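You operate a simulated robot arm through the tools that you are given. There is no shell and no other tool.

You are at the controls of a simulated two-armed robot. One attempt, no reset.

JOB
Open the roller door to about the 2.0 m mark for some air.
Fine: draw the door bolt first; switch the door off again.

The check looks at the end state, three seconds after you hand in, the way a careful person would. Anything else that was tipped, shoved, dropped, spilled or broken makes it a failure.

ROBOT AND FRAMES
Two 6-joint arms with three-finger grippers on one trunk, on a base that moves. Base frame: it is fixed to the floor where the robot stands at the start and does not move with it; the origin is under the middle of the robot, x ahead of it, y to its left, z up. Lengths are in mm, angles in rad, forces in N, time in s.
The left shoulder is at the start at [21, 170, 1463], the right one opposite. With the tool pointing down near the work surface each hand reaches from about 340 to 620 mm from the robot's upright axis, wherever it stands, measured 20 degrees to its own side. Places, roughly: black door switch [800, 0, 1100]; door bolt [500, -300, 900]; roller door [-100, -1100, 1100]. Payload 2.2 kg a hand.
The TCP of each hand is the grasp point between the finger pads, 25 mm short of the fingertips. In the tool frame z runs along the fingers and y along their closing line. The gripper opens to 104 mm; its body begins 74 mm behind the TCP.
Orientation is told as [roll, pitch, yaw] about the base's x, y, z axes, in that order, counted from this pose: with the fingers straight down and closing along the base's y, the tool's x points along the base's -x, its y along +y and its z along -z.

CONTROLS
- The arms move only by the tool nudge_tool. It takes "left_rows", "right_rows" or both (then of equal length, played together; a hand with none holds still); each is a list of rows, each a list of 6 numbers: the shift along the tool's x, y, z in cm, then the turn, a rotation vector about the tool's x, y, z in rad. In form: [[dx, dy, dz, ax, ay, az], ...]. A call has 1 to 20 rows; each row shifts and turns the commanded pose from where the row before left it, along the tool's axes as they then stand. "left_gripper" and "right_gripper" are, for a hand that has rows, the gripper command, from -1 (shut) to 1 (fully open), values between in proportion, set as the call begins (left out, the last holds). A row lasts 0.2 s, in which the tool goes at most 50 mm and 0.15 rad; a call with a longer step from one row to the next is refused whole, and so is a gripper value outside its range. A pose out of reach is approached as far as the arm can. The call stops where the force on the tool passes 50 N (or 10 N more than at its start, if that is more) or the arm is blocked; 0.2 s more then pass. Each finger travels about 72 mm/s and halts on what it meets, pressing with about 34 N; the grip force reading is that of the motor and also rises with nothing between the fingers. The clock runs only during rows and for 0.2 s after the last one: add rows that do not move to give the fingers time. The reply holds the time, the measured pose of the TCP, the force on the tool along the base axes, the opening and the grip force, in the units named above and with some noise, with the torque about the TCP (base axes, N m) and any sound that the robot's microphone picked up.
- Cameras (640 x 400 px; columns grow to the right, rows downward): "scene" is now at [163.4, -5.2, 1370.4]; the picture's right is [-0.07, -1.00, 0.00], its down [-0.44, 0.03, -0.90] and it looks along [0.90, -0.07, -0.44] (base axes); focal length 247 px, centre (320, 200). "left" rides on the left gripper at [82, -3, -104] in its tool frame; the picture's right is [0.04, 1.00, 0.00], its down [-0.75, 0.03, -0.66] and it looks along [-0.66, 0.03, 0.75] (tool axes); focal length 256 px, centre (320, 200). "right" rides on the right gripper at [82, 3, -104] in its tool frame; the picture's right is [-0.04, 1.00, 0.00], its down [-0.75, -0.03, -0.66] and it looks along [-0.66, -0.03, 0.75] (tool axes); focal length 256 px, centre (320, 200). There is no depth. A picture from a camera that has moved, and an enlarged one, comes with that camera's place and axes in the base frame and with its lens.
- camera(camera): a new picture of that camera. No time passes.
- raise_lower(by): moves the trunk up (or, below 0, down) by that many mm; the arms and the scene camera ride with it, the base frame stays. It gives what a move gives, with no picture.
- steer(legs): drives the robot by 1 to 6 legs, each [ahead, left, turn to the left] in mm, mm and rad, along the robot's own axes; the way and the turn of a leg run together, so that a leg with both is an arc; at most 1500 mm and 3.142 rad a leg. The arms and the cameras ride along, it lands a little off, and it stops where it bumps. It gives what a move gives.
- head_to(pan, tilt): turns the head with the scene camera to pan (to the left, within 1.047 rad either way) and tilt (down, from -0.506 to 1.204), counted from straight ahead of the robot (the tilt from the chest, where the trunk bows). It gives what a move gives.
- zoom(camera, box): a new picture of the part [left, top, right, bottom] of that camera's present view, enlarged. No time passes.
- sign_off(): hands the job in; it is judged then, once.

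Nothing tells you exact positions but the pictures and the camera data. Unless the task says otherwise, let go and move clear before handing in.

The tools are called after "Emit:" by a JSON object that holds its "name" and its "arguments". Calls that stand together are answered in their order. nudge_tool: Moves the arms, as the interface text tells. Its arguments: {"type":"object","properties":{"left_rows":{"type":"array","items":{"type":"array","items":{"type":"number"}}},"left_gripper":{"type":"number"},"right_rows":{"type":"array","items":{"type":"array","items":{"type":"number"}}},"right_gripper":{"type":"number"}},"required":[]} The other tools are called the same way: raise_lower (by) moves the trunk up or down; steer (legs) drives the base; head_to (pan, tilt) turns the head that bears the scene camera; camera (camera) takes a picture; zoom (camera, box) takes an enlarged picture of a part of a camera's view; sign_off () hands the job in.

At the start:

```text
time: 0.0
left_ee_pos: [594.3, 193.0, 1149.6]
left_tcp_rot: [-0.001, 0.0, 0.0]
left_force: [0.2, 0.4, 0.2]
left_torque: [0.02, 0.0, -0.01]
left_grip_width: 104.0
left_grip_force: 0.0
right_ee_pos: [398.1, -221.0, 999.3]
right_tcp_rot: [0.001, 0.0, 0.001]
right_force: [-0.3, -0.1, 0.0]
right_torque: [0.04, 0.01, -0.02]
right_grip_width: 103.7
right_grip_force: 0.1
trunk travel left (down, up): [-655.0, 87.0]
robot x, y, heading: [0.6, 1.4, -0.003]
head pan, tilt (commanded): [-0.073, 0.456]
```

scene: 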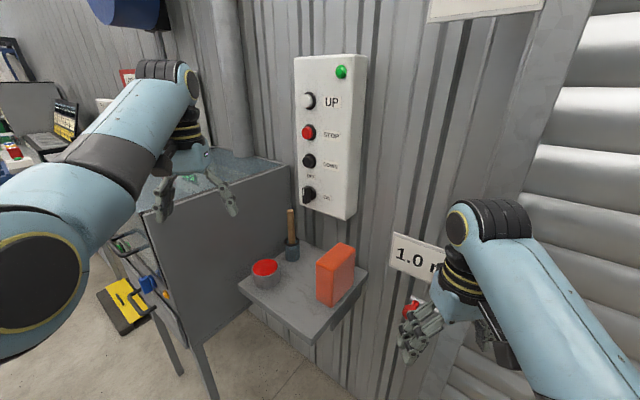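
right: 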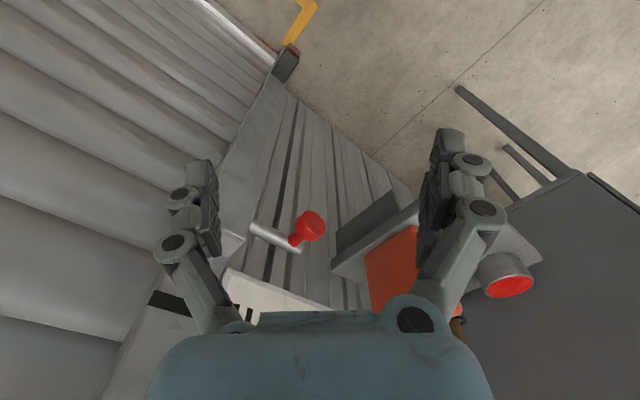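
left: 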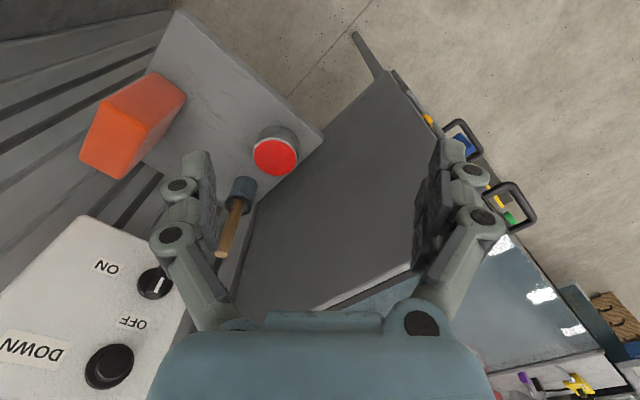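

I see a white control box with UP, STOP, DOWN and a rotary ON/OFF switch, a red-knobbed bolt low on the right near the 1.0 m sign, and the roller door to the right. I'll look closer at all of these before moving.

Emit:
{"name": "zoom", "arguments": {"camera": "scene", "box": [270, 40, 390, 230]}}

Emit:
{"name": "zoom", "arguments": {"camera": "right", "box": [200, 150, 440, 320]}}

Emit:
{"name": "zoom", "arguments": {"camera": "scene", "box": [370, 200, 520, 380]}}

```text
2.11 times, centred on (330, 135) of scene
camera zoom: at [163.4, -5.2, 1370.4], right [-0.07, -1.0, 0.0], down [-0.44, 0.03, -0.9], along [0.9, -0.07, -0.44], focal length 520 px, centre (299, 337)
```

zoom: 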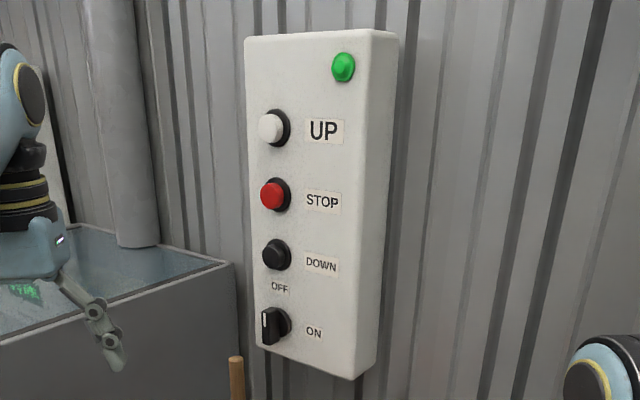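

```text
2.35 times, centred on (320, 235) of right
camera zoom: at [315.4, -216.0, 1103.9], right [0.04, 1.0, 0.0], down [0.75, -0.03, 0.66], along [0.66, -0.03, -0.75], focal length 602 px, centre (320, 118)
```

zoom: 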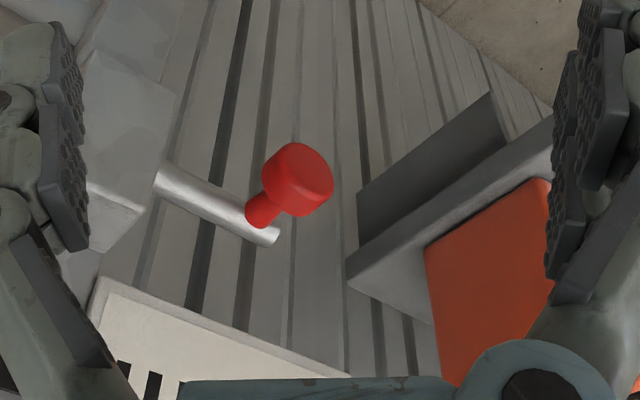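

```text
2.22 times, centred on (445, 290) of scene
camera zoom: at [163.4, -5.2, 1370.4], right [-0.07, -1.0, 0.0], down [-0.44, 0.03, -0.9], along [0.9, -0.07, -0.44], focal length 549 px, centre (42, 0)
```

zoom: 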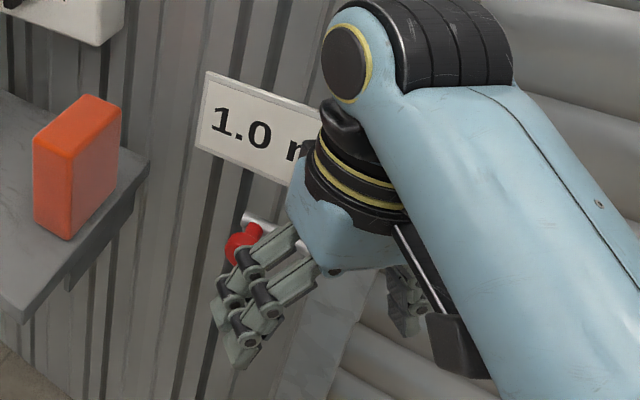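

The panel shows a green lamp and a rotary switch with OFF above and ON to its right. I'll zoom on the switch and look around at the door and its marks.

Emit:
{"name": "zoom", "arguments": {"camera": "left", "box": [60, 220, 220, 320]}}

Emit:
{"name": "zoom", "arguments": {"camera": "scene", "box": [280, 150, 360, 220]}}

Emit:
{"name": "head_to", "arguments": {"pan": -0.9, "tilt": 0.2}}

Emit:
{"name": "camera", "arguments": {"camera": "scene"}}

```text
4.00 times, centred on (140, 270) of left
camera zoom: at [511.6, 189.6, 1252.9], right [-0.04, 1.0, 0.0], down [0.75, 0.03, 0.66], along [0.66, 0.03, -0.75], focal length 1024 px, centre (1040, -80)
```

zoom: 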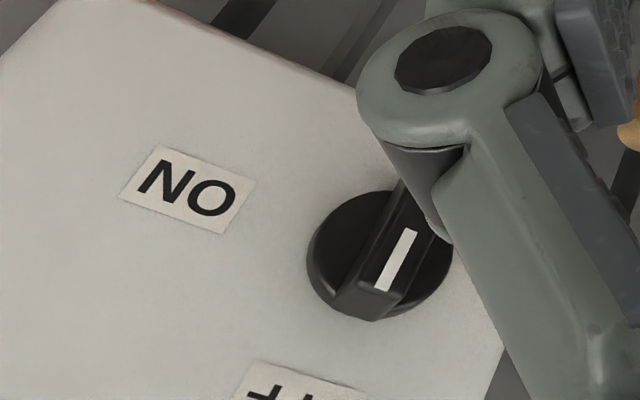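

```text
5.71 times, centred on (320, 185) of scene
camera zoom: at [163.4, -5.2, 1370.4], right [-0.07, -1.0, 0.0], down [-0.44, 0.03, -0.9], along [0.9, -0.07, -0.44], focal length 1412 px, centre (320, 286)
```

zoom: 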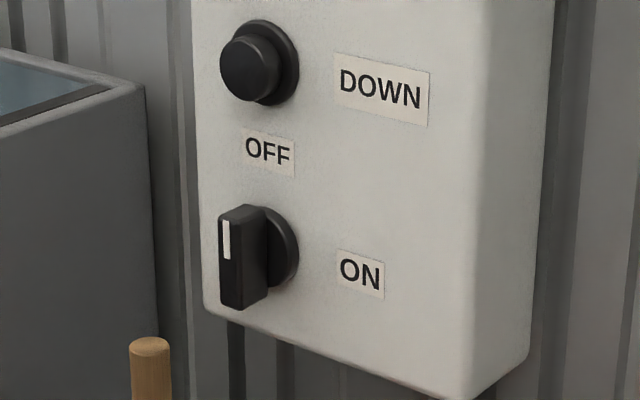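

```text
time: 1.1
left_ee_pos: [592.9, 191.8, 1149.6]
left_tcp_rot: [-0.001, 0.002, 0.001]
left_force: [0.6, 0.0, 0.2]
left_torque: [-0.02, -0.02, 0.0]
left_grip_width: 104.2
left_grip_force: 0.1
right_ee_pos: [396.1, -221.3, 999.4]
right_tcp_rot: [0.001, 0.0, 0.0]
right_force: [-1.0, 1.0, 0.6]
right_torque: [0.0, 0.01, 0.01]
right_grip_width: 104.0
right_grip_force: 0.0
trunk travel left (down, up): [-655.0, 87.0]
robot x, y, heading: [-1.1, -2.7, -0.002]
head pan, tilt (commanded): [-0.901, 0.201]
```

```text
taken
camera scene: at [129.8, -71.4, 1394.0], right [-0.78, -0.62, 0.0], down [-0.12, 0.16, -0.98], along [0.61, -0.77, -0.2], focal length 247 px, centre (320, 200)
```

scene: 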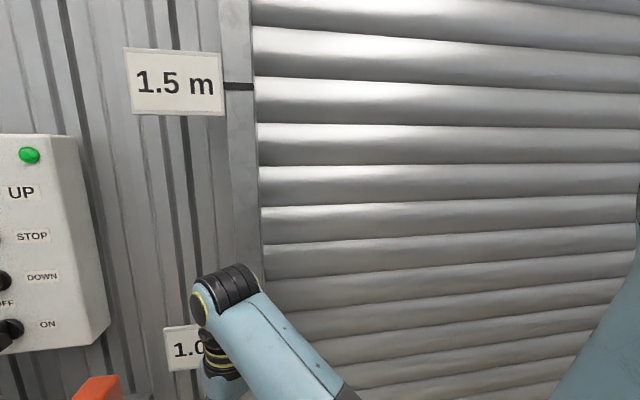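

Emit:
{"name": "head_to", "arguments": {"pan": -0.9, "tilt": -0.4}}

Emit:
{"name": "camera", "arguments": {"camera": "scene"}}

Emit:
{"name": "head_to", "arguments": {"pan": -1.04, "tilt": 0.8}}

Emit:
{"name": "camera", "arguments": {"camera": "scene"}}

```text
time: 2.1
left_ee_pos: [594.8, 191.9, 1148.9]
left_tcp_rot: [-0.001, -0.001, -0.001]
left_force: [-0.7, 0.8, 0.3]
left_torque: [0.01, 0.02, -0.03]
left_grip_width: 104.1
left_grip_force: 0.2
right_ee_pos: [398.0, -220.8, 999.9]
right_tcp_rot: [-0.001, 0.0, -0.001]
right_force: [0.0, 0.0, 0.3]
right_torque: [-0.01, 0.0, 0.03]
right_grip_width: 104.0
right_grip_force: 0.0
trunk travel left (down, up): [-655.0, 87.0]
robot x, y, heading: [0.4, 0.5, -0.001]
head pan, tilt (commanded): [-0.901, -0.4]
```

```text
taken
camera scene: at [117.3, -55.8, 1445.5], right [-0.78, -0.62, 0.0], down [0.24, -0.3, -0.92], along [0.57, -0.72, 0.39], focal length 247 px, centre (320, 200)
```

scene: 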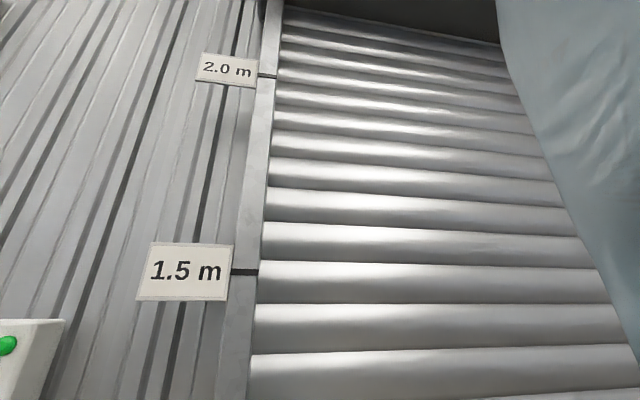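

```text
time: 3.5
left_ee_pos: [593.8, 193.8, 1150.2]
left_tcp_rot: [-0.002, 0.001, -0.001]
left_force: [0.3, 0.1, 0.3]
left_torque: [0.0, 0.03, -0.01]
left_grip_width: 103.9
left_grip_force: 0.0
right_ee_pos: [396.4, -220.4, 999.2]
right_tcp_rot: [0.001, 0.001, 0.0]
right_force: [0.0, -0.2, 0.0]
right_torque: [-0.01, 0.05, 0.01]
right_grip_width: 103.8
right_grip_force: 0.1
trunk travel left (down, up): [-655.0, 87.0]
robot x, y, heading: [1.6, 1.8, 0.004]
head pan, tilt (commanded): [-1.04, 0.799]
```

```text
taken
camera scene: at [112.6, -68.0, 1340.5], right [-0.86, -0.51, 0.0], down [-0.36, 0.62, -0.7], along [0.35, -0.6, -0.72], focal length 247 px, centre (320, 200)
```

scene: 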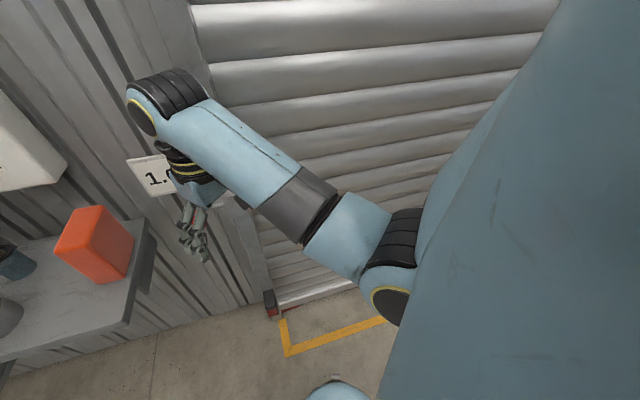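

The bolt is a horizontal rod with a red knob sticking out from the wall at about [550, -240, 887]. The wall runs along about [0.66, 0.75, 0], and the switch at about [842, -23, 1060] is pointing to OFF. I'll turn the right hand so that its closing line runs along the bolt and look again.

Emit:
{"name": "nudge_tool", "arguments": {"right_rows": [[0, 0, 0, 0, 0, 0.143], [0, 0, 0, 0, 0, 0.143], [0, 0, 0, 0, 0, 0.143], [0, 0, 0, 0, 0, 0.143], [0, 0, 0, 0, 0, 0.143]]}}

Emit:
{"name": "camera", "arguments": {"camera": "right"}}

Emit:
{"name": "head_to", "arguments": {"pan": -0.5, "tilt": 0.7}}

Emit:
{"name": "camera", "arguments": {"camera": "scene"}}

```text
time: 4.8
left_ee_pos: [594.0, 192.6, 1149.6]
left_tcp_rot: [-0.001, -0.001, -0.001]
left_force: [-0.2, 0.0, 0.6]
left_torque: [0.02, 0.02, 0.01]
left_grip_width: 104.0
left_grip_force: 0.0
right_ee_pos: [397.1, -221.2, 999.4]
right_tcp_rot: [0.001, 0.0, -0.718]
right_force: [0.6, 0.5, -0.3]
right_torque: [0.0, -0.02, 0.03]
right_grip_width: 104.1
right_grip_force: 0.1
trunk travel left (down, up): [-655.0, 87.0]
robot x, y, heading: [1.4, 0.7, -0.001]
head pan, tilt (commanded): [-1.04, 0.799]
```

```text
taken
camera right: at [337.7, -163.3, 1104.4], right [0.69, 0.73, 0.0], down [0.55, -0.52, 0.66], along [0.48, -0.45, -0.75], focal length 256 px, centre (320, 200)
```

right: 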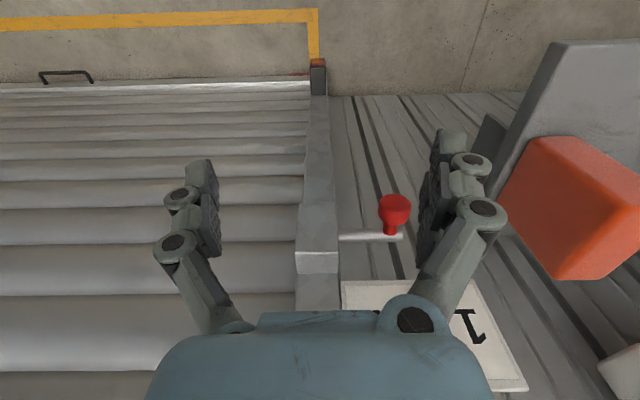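

```text
time: 5.7
left_ee_pos: [594.3, 192.3, 1149.3]
left_tcp_rot: [-0.001, 0.001, -0.001]
left_force: [-0.7, 0.2, -0.1]
left_torque: [0.0, -0.01, -0.03]
left_grip_width: 103.9
left_grip_force: 0.2
right_ee_pos: [397.1, -222.2, 999.8]
right_tcp_rot: [0.0, 0.001, -0.714]
right_force: [0.2, 0.3, -0.3]
right_torque: [-0.04, 0.01, 0.04]
right_grip_width: 103.6
right_grip_force: 0.2
trunk travel left (down, up): [-655.0, 87.0]
robot x, y, heading: [-0.0, -4.3, 0.002]
head pan, tilt (commanded): [-0.499, 0.7]
```

```text
taken
camera scene: at [146.3, -39.2, 1348.6], right [-0.48, -0.88, 0.0], down [-0.57, 0.31, -0.76], along [0.67, -0.37, -0.64], focal length 247 px, centre (320, 200)
```

scene: 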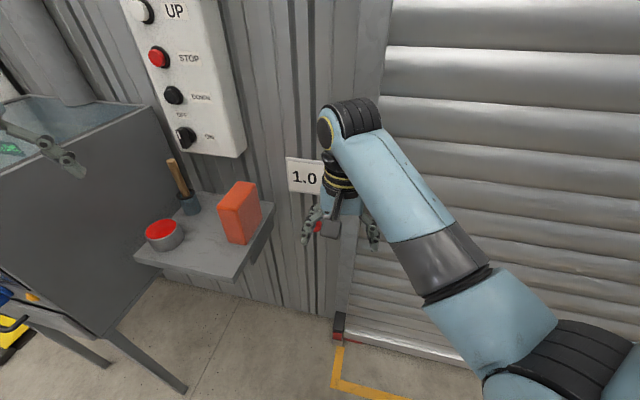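

Emit:
{"name": "zoom", "arguments": {"camera": "right", "box": [280, 170, 440, 270]}}

Emit:
{"name": "zoom", "arguments": {"camera": "right", "box": [0, 0, 400, 250]}}

```text
4.00 times, centred on (360, 220) of right
camera zoom: at [337.5, -163.6, 1104.4], right [0.68, 0.73, 0.0], down [0.55, -0.52, 0.66], along [0.48, -0.45, -0.75], focal length 1024 px, centre (160, 120)
```

zoom: 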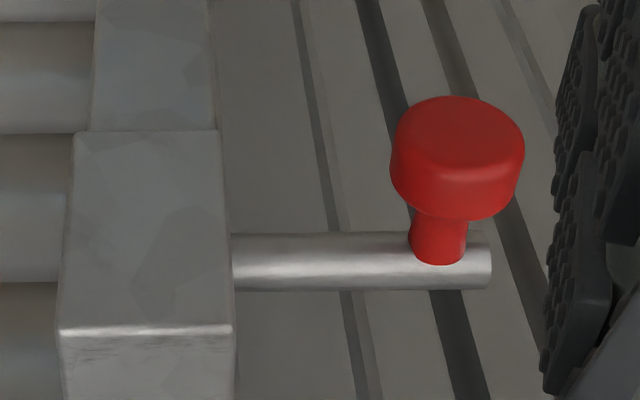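

```text
1.60 times, centred on (200, 125) of right
camera zoom: at [337.5, -163.6, 1104.4], right [0.68, 0.73, 0.0], down [0.55, -0.52, 0.66], along [0.48, -0.45, -0.75], focal length 410 px, centre (512, 320)
```

zoom: 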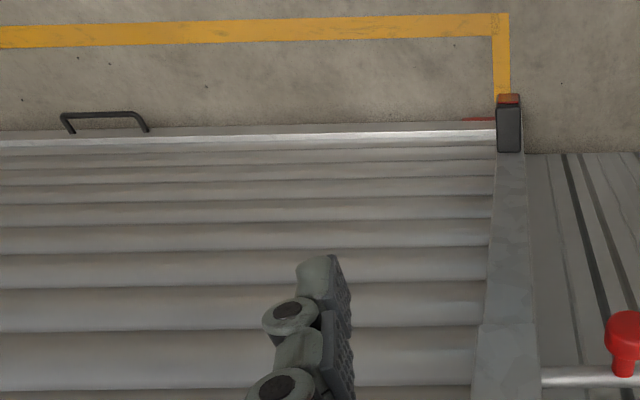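

Emit:
{"name": "zoom", "arguments": {"camera": "scene", "box": [280, 190, 376, 250]}}

```text
6.67 times, centred on (328, 220) of scene
camera zoom: at [146.3, -39.2, 1348.6], right [-0.48, -0.88, 0.0], down [-0.57, 0.31, -0.76], along [0.67, -0.37, -0.64], focal length 1648 px, centre (267, 67)
```

zoom: 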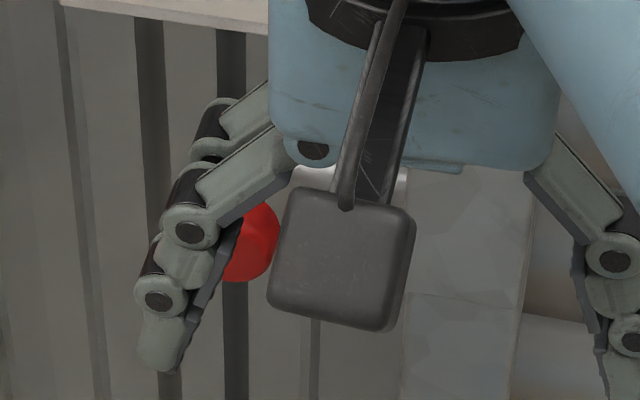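

I'll bring the right hand nearer, still well above the bolt, to get a second sight line for measuring.

Emit:
{"name": "nudge_tool", "arguments": {"right_rows": [[-2.0, 3.0, 0, 0, 0, 0], [-2.0, 3.0, 0, 0, 0, 0], [-2.0, 2.0, 0, 0, 0, 0], [0, 0, 0, 0, 0, 0]]}}

Emit:
{"name": "camera", "arguments": {"camera": "right"}}

Emit:
{"name": "zoom", "arguments": {"camera": "right", "box": [200, 190, 440, 340]}}

Emit:
{"name": "zoom", "arguments": {"camera": "scene", "box": [260, 170, 420, 270]}}

```text
time: 6.7
left_ee_pos: [593.8, 192.0, 1149.9]
left_tcp_rot: [0.0, -0.001, -0.001]
left_force: [-0.5, -0.5, 0.5]
left_torque: [0.0, -0.04, 0.02]
left_grip_width: 103.7
left_grip_force: 0.0
right_ee_pos: [496.6, -200.9, 998.3]
right_tcp_rot: [0.0, 0.0, -0.717]
right_force: [-0.7, 0.2, 0.5]
right_torque: [-0.02, 0.0, -0.02]
right_grip_width: 104.1
right_grip_force: 0.0
trunk travel left (down, up): [-655.0, 87.0]
robot x, y, heading: [1.7, -0.2, -0.001]
head pan, tilt (commanded): [-0.499, 0.7]
```

```text
taken
camera right: at [437.1, -143.9, 1103.9], right [0.69, 0.73, 0.0], down [0.55, -0.52, 0.66], along [0.48, -0.45, -0.75], focal length 256 px, centre (320, 200)
```

right: 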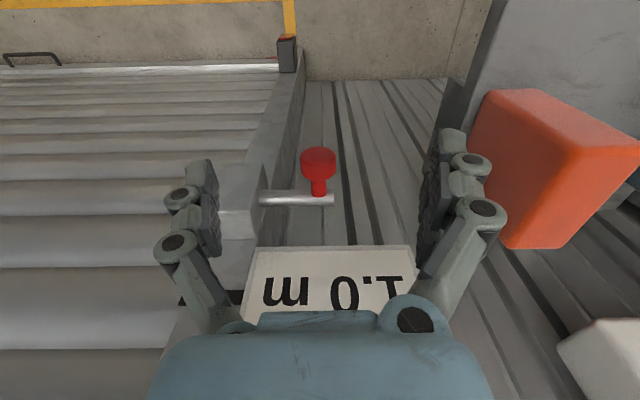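

```text
2.67 times, centred on (320, 265) of right
camera zoom: at [437.1, -143.9, 1103.9], right [0.69, 0.73, 0.0], down [0.55, -0.52, 0.66], along [0.48, -0.45, -0.75], focal length 683 px, centre (320, 27)
```

zoom: 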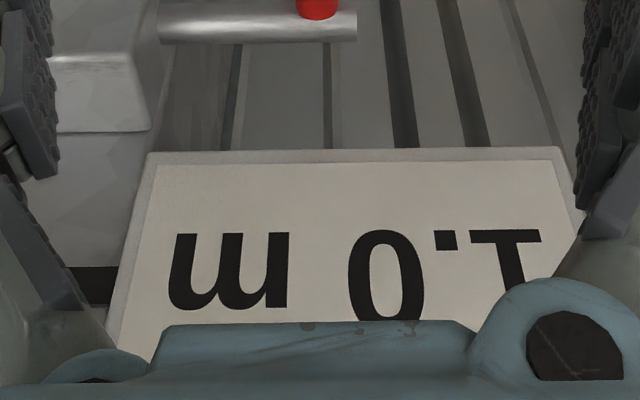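

```text
4.00 times, centred on (340, 220) of scene
camera zoom: at [145.8, -39.1, 1348.7], right [-0.48, -0.88, 0.0], down [-0.57, 0.31, -0.76], along [0.67, -0.37, -0.64], focal length 989 px, centre (240, 120)
```

zoom: 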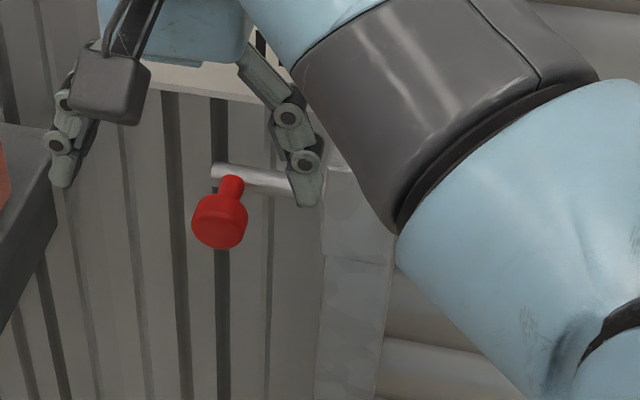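

The cap is at about [532, -236, 903], with the jamb block just to its door side. I'll move above it and narrow the fingers so they fit between the block and the knob.

Emit:
{"name": "nudge_tool", "arguments": {"right_rows": [[-2.3, -0.1, 0, 0, 0, 0], [-2.3, -0.2, 0, 0, 0, 0], [0, 0, 1.0, 0, 0, 0], [0, 0, 1.0, 0, 0, 0]], "right_gripper": 0.25}}

Emit:
{"name": "camera", "arguments": {"camera": "right"}}

Emit:
{"name": "zoom", "arguments": {"camera": "scene", "box": [260, 170, 420, 270]}}

```text
time: 7.7
left_ee_pos: [594.5, 192.0, 1150.0]
left_tcp_rot: [0.001, 0.001, 0.0]
left_force: [-0.7, -0.2, 0.1]
left_torque: [0.03, 0.0, 0.0]
left_grip_width: 103.9
left_grip_force: 0.0
right_ee_pos: [527.6, -234.3, 981.0]
right_tcp_rot: [0.0, 0.002, -0.713]
right_force: [1.0, 0.4, 0.0]
right_torque: [-0.02, 0.01, 0.03]
right_grip_width: 65.3
right_grip_force: 0.0
trunk travel left (down, up): [-655.0, 87.0]
robot x, y, heading: [-0.6, 0.6, 0.002]
head pan, tilt (commanded): [-0.499, 0.7]
```

```text
taken
camera right: at [467.6, -176.7, 1085.2], right [0.69, 0.73, 0.0], down [0.55, -0.52, 0.66], along [0.48, -0.45, -0.76], focal length 256 px, centre (320, 200)
```

right: 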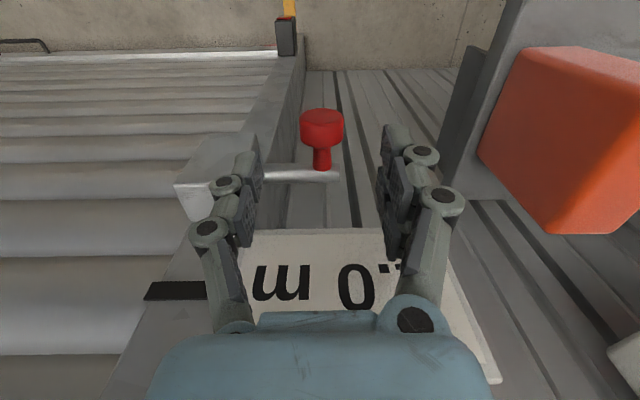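

```text
4.00 times, centred on (340, 220) of scene
camera zoom: at [146.5, -39.4, 1348.6], right [-0.48, -0.88, 0.0], down [-0.57, 0.31, -0.76], along [0.67, -0.37, -0.64], focal length 989 px, centre (240, 120)
```

zoom: 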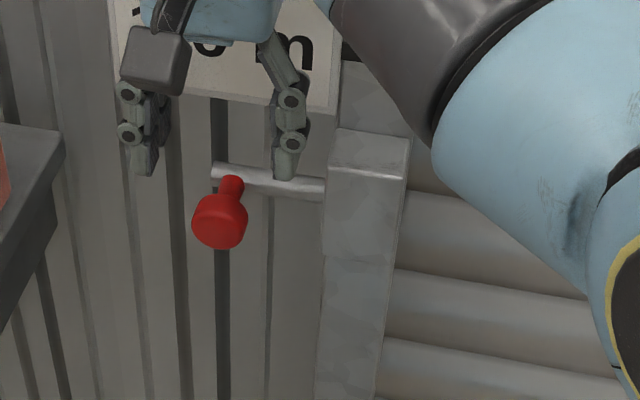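

The fingers line up on either side of the knob and clear of the block. I'll ease back 6 mm from the wall and lower to the knob's height.

Emit:
{"name": "nudge_tool", "arguments": {"right_rows": [[0.6, 0, 1.0, 0, 0, 0], [0, 0, 1.5, 0, 0, 0], [0, 0, 1.5, 0, 0, 0], [0, 0, 1.5, 0, 0, 0], [0, 0, 1.3, 0, 0, 0], [0, 0, 1.3, 0, 0, 0], [0, 0, 0, 0, 0, 0]]}}

Emit:
{"name": "camera", "arguments": {"camera": "right"}}

Emit:
{"name": "zoom", "arguments": {"camera": "scene", "box": [260, 170, 420, 270]}}

```text
time: 9.3
left_ee_pos: [594.1, 192.9, 1150.6]
left_tcp_rot: [0.0, -0.001, 0.0]
left_force: [-0.2, -0.5, -0.2]
left_torque: [0.02, 0.02, 0.0]
left_grip_width: 104.1
left_grip_force: 0.1
right_ee_pos: [522.8, -229.6, 898.1]
right_tcp_rot: [0.0, 0.0, -0.715]
right_force: [-0.6, 0.7, -1.0]
right_torque: [-0.01, 0.02, -0.02]
right_grip_width: 64.7
right_grip_force: 0.0
trunk travel left (down, up): [-655.0, 87.0]
robot x, y, heading: [-1.2, -1.6, -0.004]
head pan, tilt (commanded): [-0.499, 0.7]
```

```text
taken
camera right: at [462.9, -171.3, 1002.8], right [0.69, 0.73, 0.0], down [0.55, -0.52, 0.66], along [0.48, -0.45, -0.75], focal length 256 px, centre (320, 200)
```

right: 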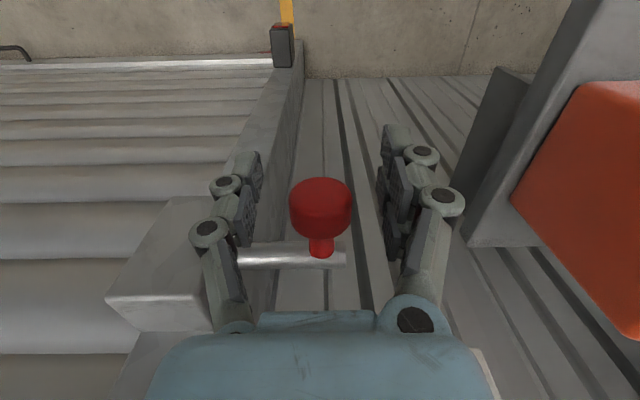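

```text
4.00 times, centred on (340, 220) of scene
camera zoom: at [146.4, -39.0, 1348.7], right [-0.48, -0.88, 0.0], down [-0.57, 0.31, -0.76], along [0.67, -0.37, -0.64], focal length 989 px, centre (240, 120)
```

zoom: 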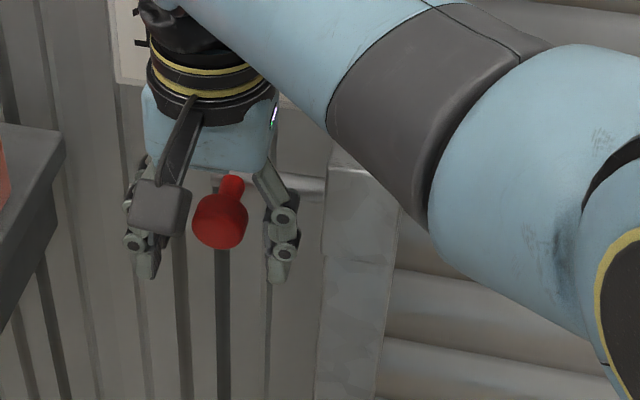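

The knob sits between the fingers. I'll close on it.

Emit:
{"name": "nudge_tool", "arguments": {"right_rows": [[0, 0, 0, 0, 0, 0], [0, 0, 0, 0, 0, 0], [0, 0, 0, 0, 0, 0], [0, 0, 0, 0, 0, 0]], "right_gripper": -1}}

Emit:
{"name": "camera", "arguments": {"camera": "right"}}

```text
time: 10.3
left_ee_pos: [597.0, 192.8, 1148.2]
left_tcp_rot: [0.0, 0.0, -0.001]
left_force: [-0.5, 0.9, 1.1]
left_torque: [0.0, -0.02, 0.02]
left_grip_width: 104.1
left_grip_force: 0.0
right_ee_pos: [521.8, -230.3, 896.7]
right_tcp_rot: [-0.004, 0.003, -0.715]
right_force: [1.9, 3.2, -23.6]
right_torque: [-0.5, -0.69, -0.29]
right_grip_width: 27.3
right_grip_force: 45.2
trunk travel left (down, up): [-655.0, 87.0]
robot x, y, heading: [-2.4, -0.6, 0.002]
head pan, tilt (commanded): [-0.499, 0.7]
```

```text
taken
camera right: at [463.4, -171.5, 1000.5], right [0.69, 0.73, 0.0], down [0.55, -0.52, 0.65], along [0.47, -0.45, -0.76], focal length 256 px, centre (320, 200)
```

right: 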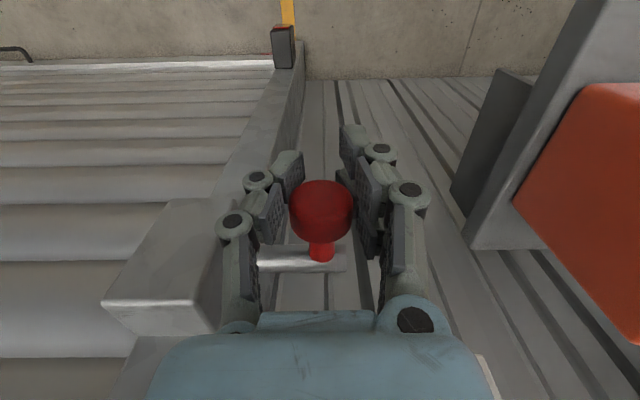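

The grip squeezes the round cap off-centre, so I'll loosen to a cage around it and push it along the rod away from the door with the finger.

Emit:
{"name": "nudge_tool", "arguments": {"right_rows": [[0, 0, 0, 0, 0, 0], [0, 0, 0, 0, 0, 0], [0, 0.5, 0, 0, 0, 0], [0, 0.5, 0, 0, 0, 0], [0, 0.5, 0, 0, 0, 0], [0, 0.5, 0, 0, 0, 0]], "right_gripper": -0.25}}

Emit:
{"name": "camera", "arguments": {"camera": "right"}}

```text
time: 11.7
left_ee_pos: [593.2, 192.4, 1149.0]
left_tcp_rot: [0.0, 0.0, 0.0]
left_force: [-0.8, 0.7, 0.6]
left_torque: [-0.02, -0.01, 0.0]
left_grip_width: 104.0
left_grip_force: 0.1
right_ee_pos: [534.9, -212.0, 898.2]
right_tcp_rot: [-0.001, 0.0, -0.714]
right_force: [-1.5, -2.1, -1.3]
right_torque: [0.01, 0.02, 0.03]
right_grip_width: 40.1
right_grip_force: 0.6
trunk travel left (down, up): [-655.0, 87.0]
robot x, y, heading: [-2.8, -1.4, 0.007]
head pan, tilt (commanded): [-0.499, 0.7]
```

```text
taken
camera right: at [476.6, -155.4, 1003.5], right [0.69, 0.73, 0.0], down [0.55, -0.52, 0.66], along [0.48, -0.45, -0.76], focal length 256 px, centre (320, 200)
```

right: 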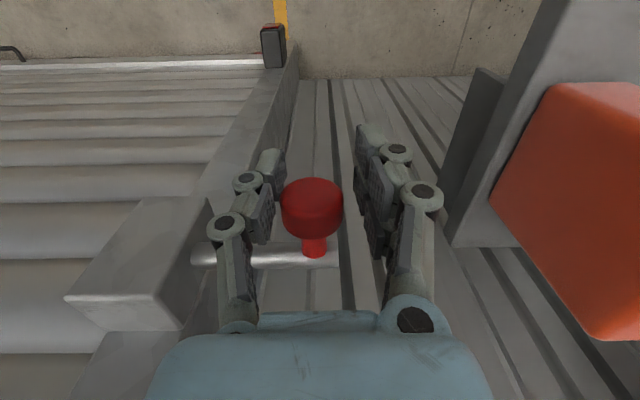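

The rod is sliding out of the block cleanly with little force. I'll keep drawing it until it is fully back.

Emit:
{"name": "nudge_tool", "arguments": {"right_rows": [[0, 0.5, 0, 0, 0, 0], [0, 0.5, 0, 0, 0, 0], [0, 0.5, 0, 0, 0, 0], [0, 0.5, 0, 0, 0, 0]]}}

Emit:
{"name": "camera", "arguments": {"camera": "right"}}

```text
time: 12.7
left_ee_pos: [594.1, 192.6, 1148.1]
left_tcp_rot: [0.0, 0.001, 0.001]
left_force: [0.6, 0.0, 0.2]
left_torque: [-0.02, -0.02, 0.01]
left_grip_width: 104.1
left_grip_force: 0.0
right_ee_pos: [550.5, -197.5, 897.9]
right_tcp_rot: [0.001, -0.001, -0.714]
right_force: [1.0, -1.8, -0.4]
right_torque: [0.03, -0.01, 0.0]
right_grip_width: 39.9
right_grip_force: 0.7
trunk travel left (down, up): [-655.0, 87.0]
robot x, y, heading: [-0.7, 0.6, -0.002]
head pan, tilt (commanded): [-0.499, 0.7]
```

```text
taken
camera right: at [490.8, -140.5, 1001.9], right [0.68, 0.73, 0.0], down [0.55, -0.52, 0.66], along [0.48, -0.45, -0.75], focal length 256 px, centre (320, 200)
```

right: 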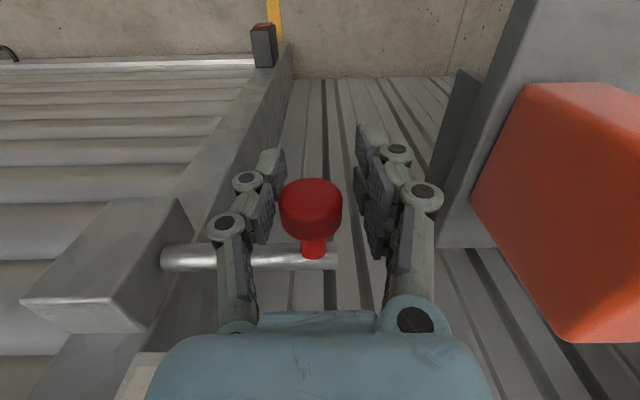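

Emit:
{"name": "nudge_tool", "arguments": {"right_rows": [[0, 0.5, 0, 0, 0, 0], [0, 0.5, 0, 0, 0, 0], [0, 0.5, 0, 0, 0, 0], [0, 0.5, 0, 0, 0, 0]]}}

Emit:
{"name": "camera", "arguments": {"camera": "right"}}

```text
time: 13.7
left_ee_pos: [594.2, 190.7, 1150.4]
left_tcp_rot: [0.002, 0.0, 0.001]
left_force: [-0.6, -0.4, -0.8]
left_torque: [0.0, 0.02, -0.02]
left_grip_width: 104.0
left_grip_force: 0.0
right_ee_pos: [559.4, -185.8, 896.5]
right_tcp_rot: [-0.001, 0.0, -0.717]
right_force: [-6.8, -9.1, -1.3]
right_torque: [0.01, -0.16, -0.1]
right_grip_width: 45.6
right_grip_force: 4.9
trunk travel left (down, up): [-655.0, 87.0]
robot x, y, heading: [-0.2, -1.1, -0.005]
head pan, tilt (commanded): [-0.499, 0.7]
```

```text
taken
camera right: at [501.1, -127.3, 1001.0], right [0.69, 0.73, 0.0], down [0.55, -0.52, 0.66], along [0.48, -0.45, -0.76], focal length 256 px, centre (320, 200)
```

right: 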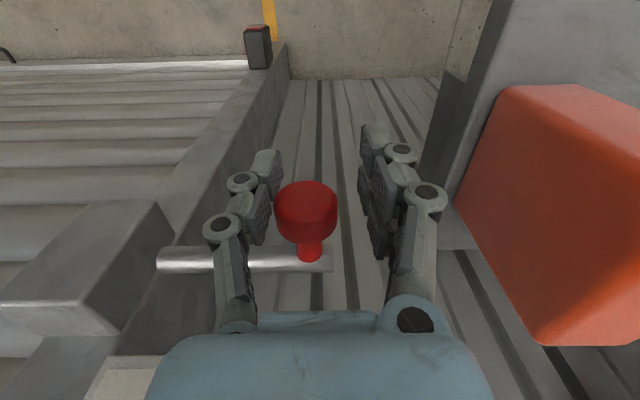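

The bolt has hit its end stop with the rod fully clear of the block. I'll ease off, open, and lift the right hand away.

Emit:
{"name": "nudge_tool", "arguments": {"right_rows": [[0, -0.6, 0, 0, 0, 0], [0, -0.3, 0, 0, 0, 0], [0, 0, 0, 0, 0, 0], [0.3, 0, -1.5, 0, 0, 0], [0.3, 0, -2.0, 0, 0, 0], [0, 0, -3.0, 0, 0, 0], [0, 0, -3.0, 0, 0, 0], [0, 0, 0, 0, 0, 0]], "right_gripper": 0.25}}

Emit:
{"name": "camera", "arguments": {"camera": "right"}}

Emit:
{"name": "zoom", "arguments": {"camera": "scene", "box": [220, 150, 420, 275]}}

```text
time: 15.5
left_ee_pos: [594.2, 192.7, 1149.0]
left_tcp_rot: [-0.002, 0.0, -0.001]
left_force: [0.4, 0.6, 0.6]
left_torque: [-0.01, 0.0, 0.04]
left_grip_width: 104.1
left_grip_force: 0.1
right_ee_pos: [551.9, -186.3, 993.5]
right_tcp_rot: [-0.001, 0.0, -0.716]
right_force: [-0.3, -0.6, -0.4]
right_torque: [-0.01, -0.01, 0.0]
right_grip_width: 64.8
right_grip_force: 0.0
trunk travel left (down, up): [-655.0, 87.0]
robot x, y, heading: [2.7, -0.6, 0.003]
head pan, tilt (commanded): [-0.499, 0.7]
```

```text
taken
camera right: at [492.0, -129.1, 1097.4], right [0.69, 0.73, 0.0], down [0.55, -0.52, 0.66], along [0.48, -0.45, -0.75], focal length 256 px, centre (320, 200)
```

right: 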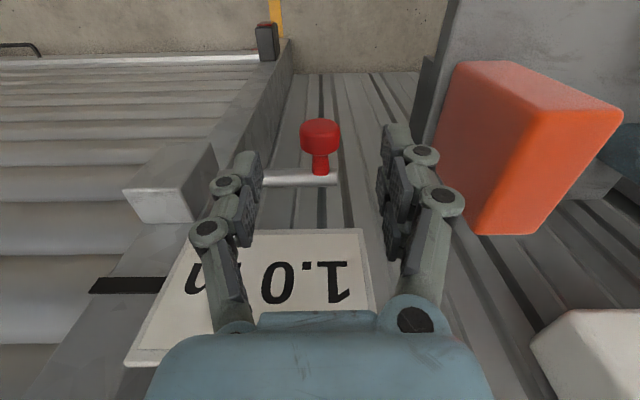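

```text
3.20 times, centred on (320, 212) of scene
camera zoom: at [146.7, -39.1, 1348.6], right [-0.48, -0.88, 0.0], down [-0.57, 0.31, -0.76], along [0.67, -0.37, -0.64], focal length 791 px, centre (320, 160)
```

zoom: 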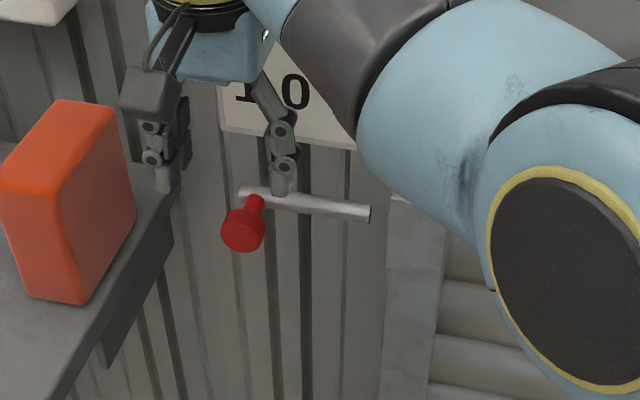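

The bolt is drawn and stays put. I'll pull the right hand back from the wall, and look left and down to see how much room the base has.

Emit:
{"name": "nudge_tool", "arguments": {"right_rows": [[3, 0, -1, 0, 0, 0], [4, 0, -1, 0, 0, 0], [4, 0, 0, 0, 0, 0], [4, 0, 0, 0, 0, 0], [0, 0, 0, 0, 0, 0]]}}

Emit:
{"name": "head_to", "arguments": {"pan": 0.4, "tilt": 0.9}}

Emit:
{"name": "camera", "arguments": {"camera": "scene"}}

Emit:
{"name": "head_to", "arguments": {"pan": -0.4, "tilt": 1.15}}

Emit:
{"name": "camera", "arguments": {"camera": "scene"}}

```text
time: 16.5
left_ee_pos: [592.5, 191.9, 1150.9]
left_tcp_rot: [0.0, 0.0, 0.001]
left_force: [0.0, -0.5, 0.1]
left_torque: [0.01, -0.02, -0.02]
left_grip_width: 104.1
left_grip_force: 0.1
right_ee_pos: [487.7, -218.6, 1030.3]
right_tcp_rot: [-0.096, -0.196, -0.774]
right_force: [-0.1, -0.2, 0.0]
right_torque: [-0.01, -0.04, 0.03]
right_grip_width: 65.0
right_grip_force: 0.1
right hand out of reach, approached as far as the arm can: row 4
trunk travel left (down, up): [-655.0, 87.0]
robot x, y, heading: [0.8, -0.6, 0.003]
head pan, tilt (commanded): [-0.499, 0.7]
stopped in row 4 (right hand): the arm was blocked; the commanded pose is now the measured one
```

```text
time: 17.7
left_ee_pos: [593.5, 192.3, 1150.5]
left_tcp_rot: [0.0, 0.0, 0.001]
left_force: [-1.0, 0.1, -0.7]
left_torque: [-0.03, -0.03, -0.03]
left_grip_width: 104.3
left_grip_force: 0.1
right_ee_pos: [489.7, -217.8, 1031.3]
right_tcp_rot: [-0.098, -0.194, -0.771]
right_force: [-0.1, 0.1, 0.9]
right_torque: [0.03, -0.05, -0.01]
right_grip_width: 65.0
right_grip_force: 0.1
trunk travel left (down, up): [-655.0, 87.0]
robot x, y, heading: [2.1, -3.1, 0.001]
head pan, tilt (commanded): [0.4, 0.901]
```

```text
taken
camera scene: at [141.7, 30.8, 1332.5], right [0.39, -0.92, 0.0], down [-0.72, -0.3, -0.62], along [0.57, 0.24, -0.78], focal length 247 px, centre (320, 200)
```

scene: 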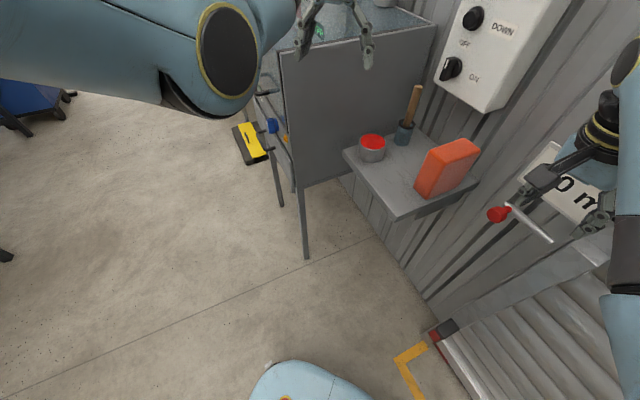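

```text
time: 18.8
left_ee_pos: [594.6, 192.7, 1149.8]
left_tcp_rot: [0.001, 0.0, -0.002]
left_force: [-0.3, 0.3, -0.9]
left_torque: [-0.03, 0.03, 0.0]
left_grip_width: 103.9
left_grip_force: 0.0
right_ee_pos: [489.3, -219.3, 1031.1]
right_tcp_rot: [-0.099, -0.195, -0.772]
right_force: [-1.1, 0.8, -1.0]
right_torque: [0.0, 0.01, 0.05]
right_grip_width: 65.2
right_grip_force: 0.1
trunk travel left (down, up): [-655.0, 87.0]
robot x, y, heading: [3.5, 1.3, 0.005]
head pan, tilt (commanded): [-0.4, 1.15]
```

```text
taken
camera scene: at [126.9, -21.6, 1315.6], right [-0.39, -0.92, 0.0], down [-0.84, 0.35, -0.41], along [0.38, -0.16, -0.91], focal length 247 px, centre (320, 200)
```

scene: 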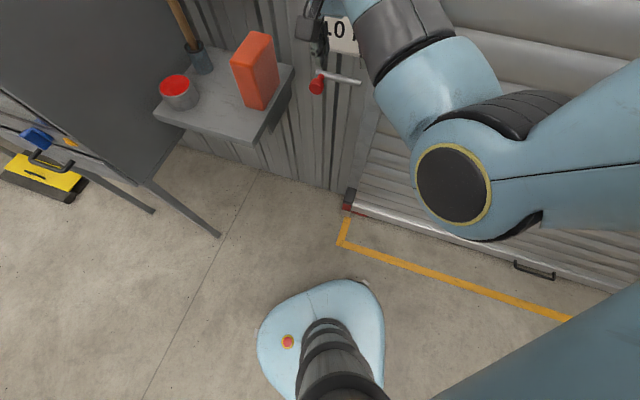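

The floor has room: the bench front starts well to my left and the shelf sticks out only above it. I'll tuck the left hand in, then turn to face the wall and slide left so the panel is in front of the left arm.

Emit:
{"name": "nudge_tool", "arguments": {"left_rows": [[4, 0, 0, 0, 0, 0], [4, 0, 0, 0, 0, 0], [4, 0, 0, 0, 0, 0], [3, 0, 0, 0, 0, 0], [0, 0, 0, 0, 0, 0]], "right_rows": [[0, 0, -3, 0, 0, 0], [0, 0, -3, 0, 0, 0], [0, 0, -3, 0, 0, 0], [0, 0, 0, 0, 0, 0], [0, 0, 0, 0, 0, 0]]}}

Emit:
{"name": "head_to", "arguments": {"pan": 0, "tilt": 0.5}}

Emit:
{"name": "camera", "arguments": {"camera": "scene"}}

```text
time: 20.2
left_ee_pos: [504.5, 183.2, 1071.5]
left_tcp_rot: [0.002, -0.004, 0.002]
left_force: [-0.1, 0.8, -0.8]
left_torque: [-0.01, 0.0, -0.02]
left_grip_width: 103.9
left_grip_force: 0.1
left hand out of reach, approached as far as the arm can: row 1, 2, 3, 4
right_ee_pos: [487.9, -231.1, 1101.1]
right_tcp_rot: [-0.143, -0.245, -0.791]
right_force: [-0.8, 0.5, -0.4]
right_torque: [-0.02, 0.02, 0.02]
right_grip_width: 65.3
right_grip_force: 0.0
right hand out of reach, approached as far as the arm can: row 3
trunk travel left (down, up): [-655.0, 87.0]
robot x, y, heading: [-1.0, 1.2, -0.003]
head pan, tilt (commanded): [-0.4, 1.15]
stopped in row 5 (right hand): the arm was blocked; the commanded pose is now the measured one
```

```text
time: 21.2
left_ee_pos: [505.8, 183.1, 1072.0]
left_tcp_rot: [0.001, -0.003, -0.001]
left_force: [-0.5, -0.9, 1.3]
left_torque: [0.03, 0.02, -0.02]
left_grip_width: 104.2
left_grip_force: 0.0
right_ee_pos: [488.5, -231.1, 1100.1]
right_tcp_rot: [-0.143, -0.244, -0.79]
right_force: [0.7, 0.6, -0.4]
right_torque: [-0.01, 0.01, -0.01]
right_grip_width: 65.2
right_grip_force: 0.1
trunk travel left (down, up): [-655.0, 87.0]
robot x, y, heading: [-0.6, 0.1, 0.002]
head pan, tilt (commanded): [0.0, 0.499]
```

```text
taken
camera scene: at [162.9, 1.4, 1366.3], right [0.0, -1.0, 0.0], down [-0.48, 0.0, -0.88], along [0.88, 0.0, -0.48], focal length 247 px, centre (320, 200)
```

scene: 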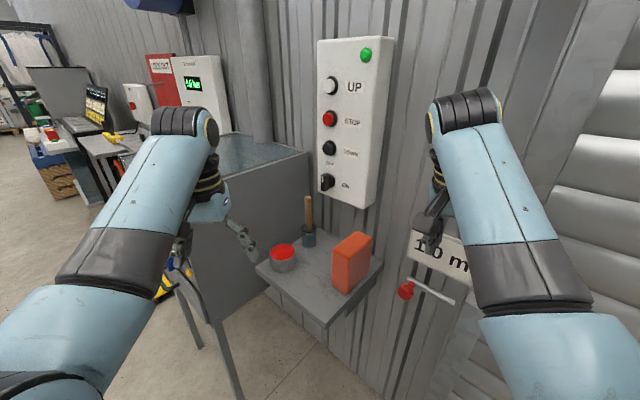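

The arms cannot fold in much, so I'll stand a bit farther from the wall. First I slide left (away from the wall), then turn to face it.

Emit:
{"name": "steer", "arguments": {"legs": [[0, 250, 0], [0, 0, -0.73]]}}

Emit:
{"name": "camera", "arguments": {"camera": "scene"}}

```text
time: 25.0
left_ee_pos: [501.1, 55.4, 1071.9]
left_tcp_rot: [-0.001, -0.003, -0.718]
left_force: [0.1, 0.6, 0.5]
left_torque: [0.01, -0.01, -0.01]
left_grip_width: 103.8
left_grip_force: 0.1
right_ee_pos: [215.7, -243.3, 1101.3]
right_tcp_rot: [-0.142, -0.244, -1.51]
right_force: [-0.2, 0.2, -0.1]
right_torque: [-0.01, 0.01, -0.02]
right_grip_width: 65.0
right_grip_force: 0.0
trunk travel left (down, up): [-655.0, 87.0]
robot x, y, heading: [1.2, 249.9, -0.72]
head pan, tilt (commanded): [0.0, 0.499]
```

```text
taken
camera scene: at [123.5, 146.0, 1366.4], right [-0.66, -0.75, 0.0], down [-0.36, 0.32, -0.88], along [0.66, -0.58, -0.48], focal length 247 px, centre (320, 200)
```

scene: 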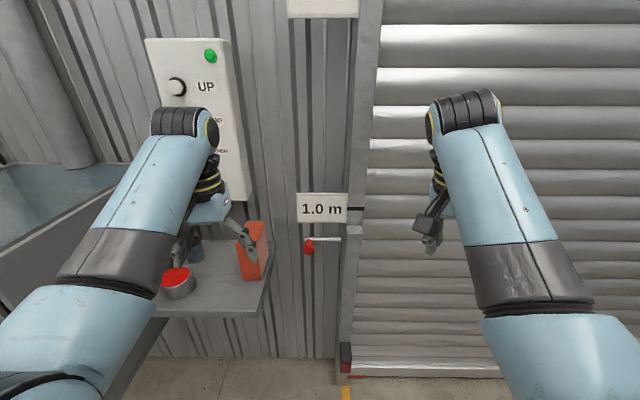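

I'm now facing the wall squarely. I'll slide left and a little ahead so the panel sits in front of the left shoulder.

Emit:
{"name": "steer", "arguments": {"legs": [[40, 150, 0]]}}

Emit:
{"name": "camera", "arguments": {"camera": "scene"}}

Emit:
{"name": "camera", "arguments": {"camera": "left"}}

```text
time: 26.4
left_ee_pos: [629.7, 147.6, 1072.3]
left_tcp_rot: [0.0, -0.003, -0.716]
left_force: [0.7, -0.1, -0.4]
left_torque: [-0.01, 0.0, 0.0]
left_grip_width: 103.8
left_grip_force: 0.0
right_ee_pos: [346.3, -155.1, 1101.0]
right_tcp_rot: [-0.145, -0.244, -1.509]
right_force: [-0.5, 0.5, -1.4]
right_torque: [-0.02, 0.01, 0.0]
right_grip_width: 64.8
right_grip_force: 0.2
trunk travel left (down, up): [-655.0, 87.0]
robot x, y, heading: [131.3, 339.3, -0.714]
head pan, tilt (commanded): [0.0, 0.499]
```

```text
taken
camera scene: at [252.8, 235.9, 1366.3], right [-0.66, -0.75, 0.0], down [-0.36, 0.31, -0.88], along [0.66, -0.58, -0.48], focal length 247 px, centre (320, 200)
```

scene: 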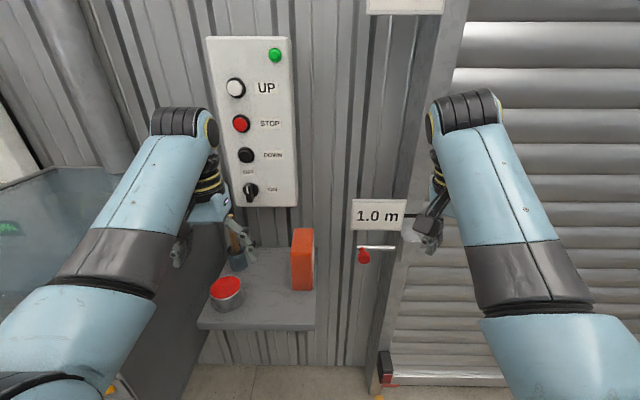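

```text
taken
camera left: at [565.7, 198.4, 1174.7], right [0.63, 0.78, 0.0], down [0.59, -0.47, 0.66], along [0.51, -0.41, -0.75], focal length 256 px, centre (320, 200)
```

left: 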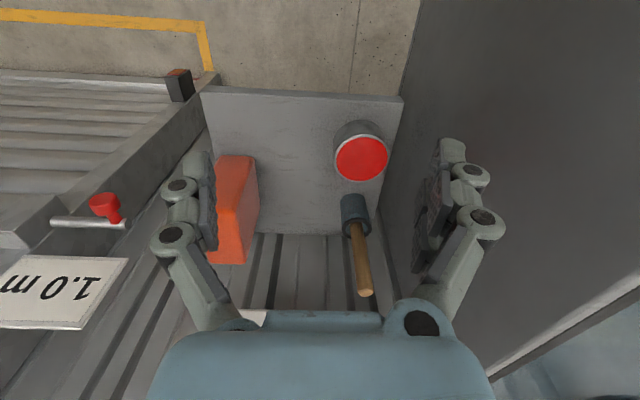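

Emit:
{"name": "zoom", "arguments": {"camera": "scene", "box": [200, 30, 304, 95]}}

Emit:
{"name": "zoom", "arguments": {"camera": "scene", "box": [208, 145, 304, 205]}}

Emit:
{"name": "zoom", "arguments": {"camera": "scene", "box": [200, 90, 304, 155]}}

```text
6.15 times, centred on (252, 62) of scene
camera zoom: at [252.8, 235.9, 1366.3], right [-0.66, -0.75, 0.0], down [-0.36, 0.31, -0.88], along [0.66, -0.58, -0.48], focal length 1521 px, centre (738, 1046)
```

zoom: 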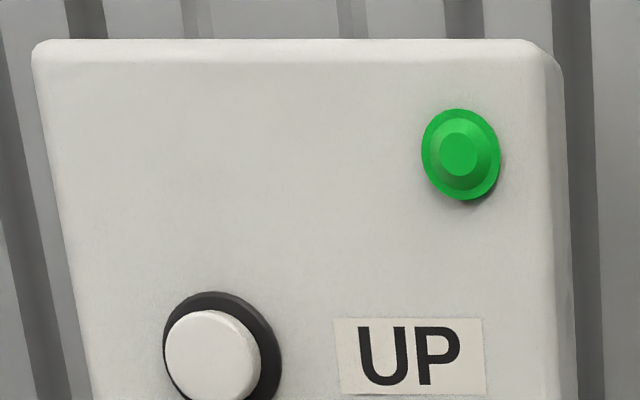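

```text
6.67 times, centred on (256, 175) of scene
camera zoom: at [252.8, 235.9, 1366.3], right [-0.66, -0.75, 0.0], down [-0.36, 0.31, -0.88], along [0.66, -0.58, -0.48], focal length 1648 px, centre (747, 367)
```

zoom: 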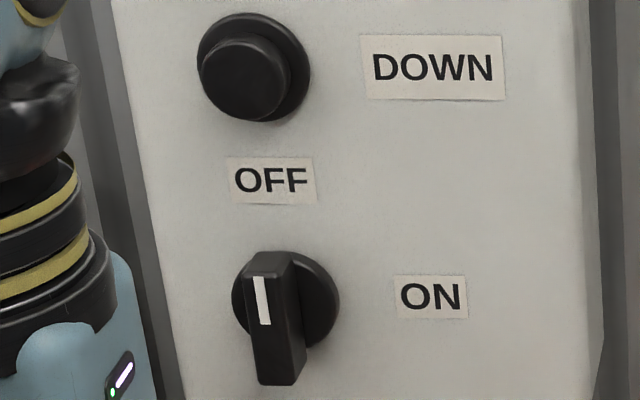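

```text
6.15 times, centred on (252, 122) of scene
camera zoom: at [252.8, 235.9, 1366.3], right [-0.66, -0.75, 0.0], down [-0.36, 0.31, -0.88], along [0.66, -0.58, -0.48], focal length 1521 px, centre (738, 677)
```

zoom: 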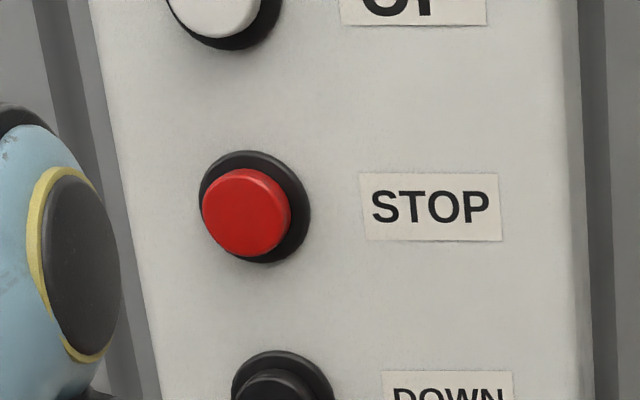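

I've measured the panel: its face is about 655 mm out along the wall normal, with UP at z≈1321, STOP ≈1243, DOWN ≈1164, and the switch ≈1061, all about in line. I'll move the left hand forward, then tip it to point at the wall.

Emit:
{"name": "nudge_tool", "arguments": {"left_rows": [[-4, 0.3, 0, 0, 0, 0], [-4, 0.3, 0, 0, 0, 0], [-4, 0.3, 0, 0, 0, 0], [-3, 0.2, 0, 0, 0, 0], [0, 0, 0, 0, 0, 0]], "left_gripper": 0.0}}

```text
time: 27.6
left_ee_pos: [747.4, 57.4, 1074.0]
left_tcp_rot: [-0.001, -0.006, -0.717]
left_force: [-0.1, 0.1, -0.8]
left_torque: [-0.01, 0.0, 0.01]
left_grip_width: 51.8
left_grip_force: 0.1
right_ee_pos: [345.5, -155.2, 1100.6]
right_tcp_rot: [-0.145, -0.245, -1.508]
right_force: [-0.2, 0.4, -0.3]
right_torque: [-0.05, -0.02, 0.0]
right_grip_width: 65.0
right_grip_force: 0.1
trunk travel left (down, up): [-655.0, 87.0]
robot x, y, heading: [127.3, 340.9, -0.72]
head pan, tilt (commanded): [0.0, 0.499]
```

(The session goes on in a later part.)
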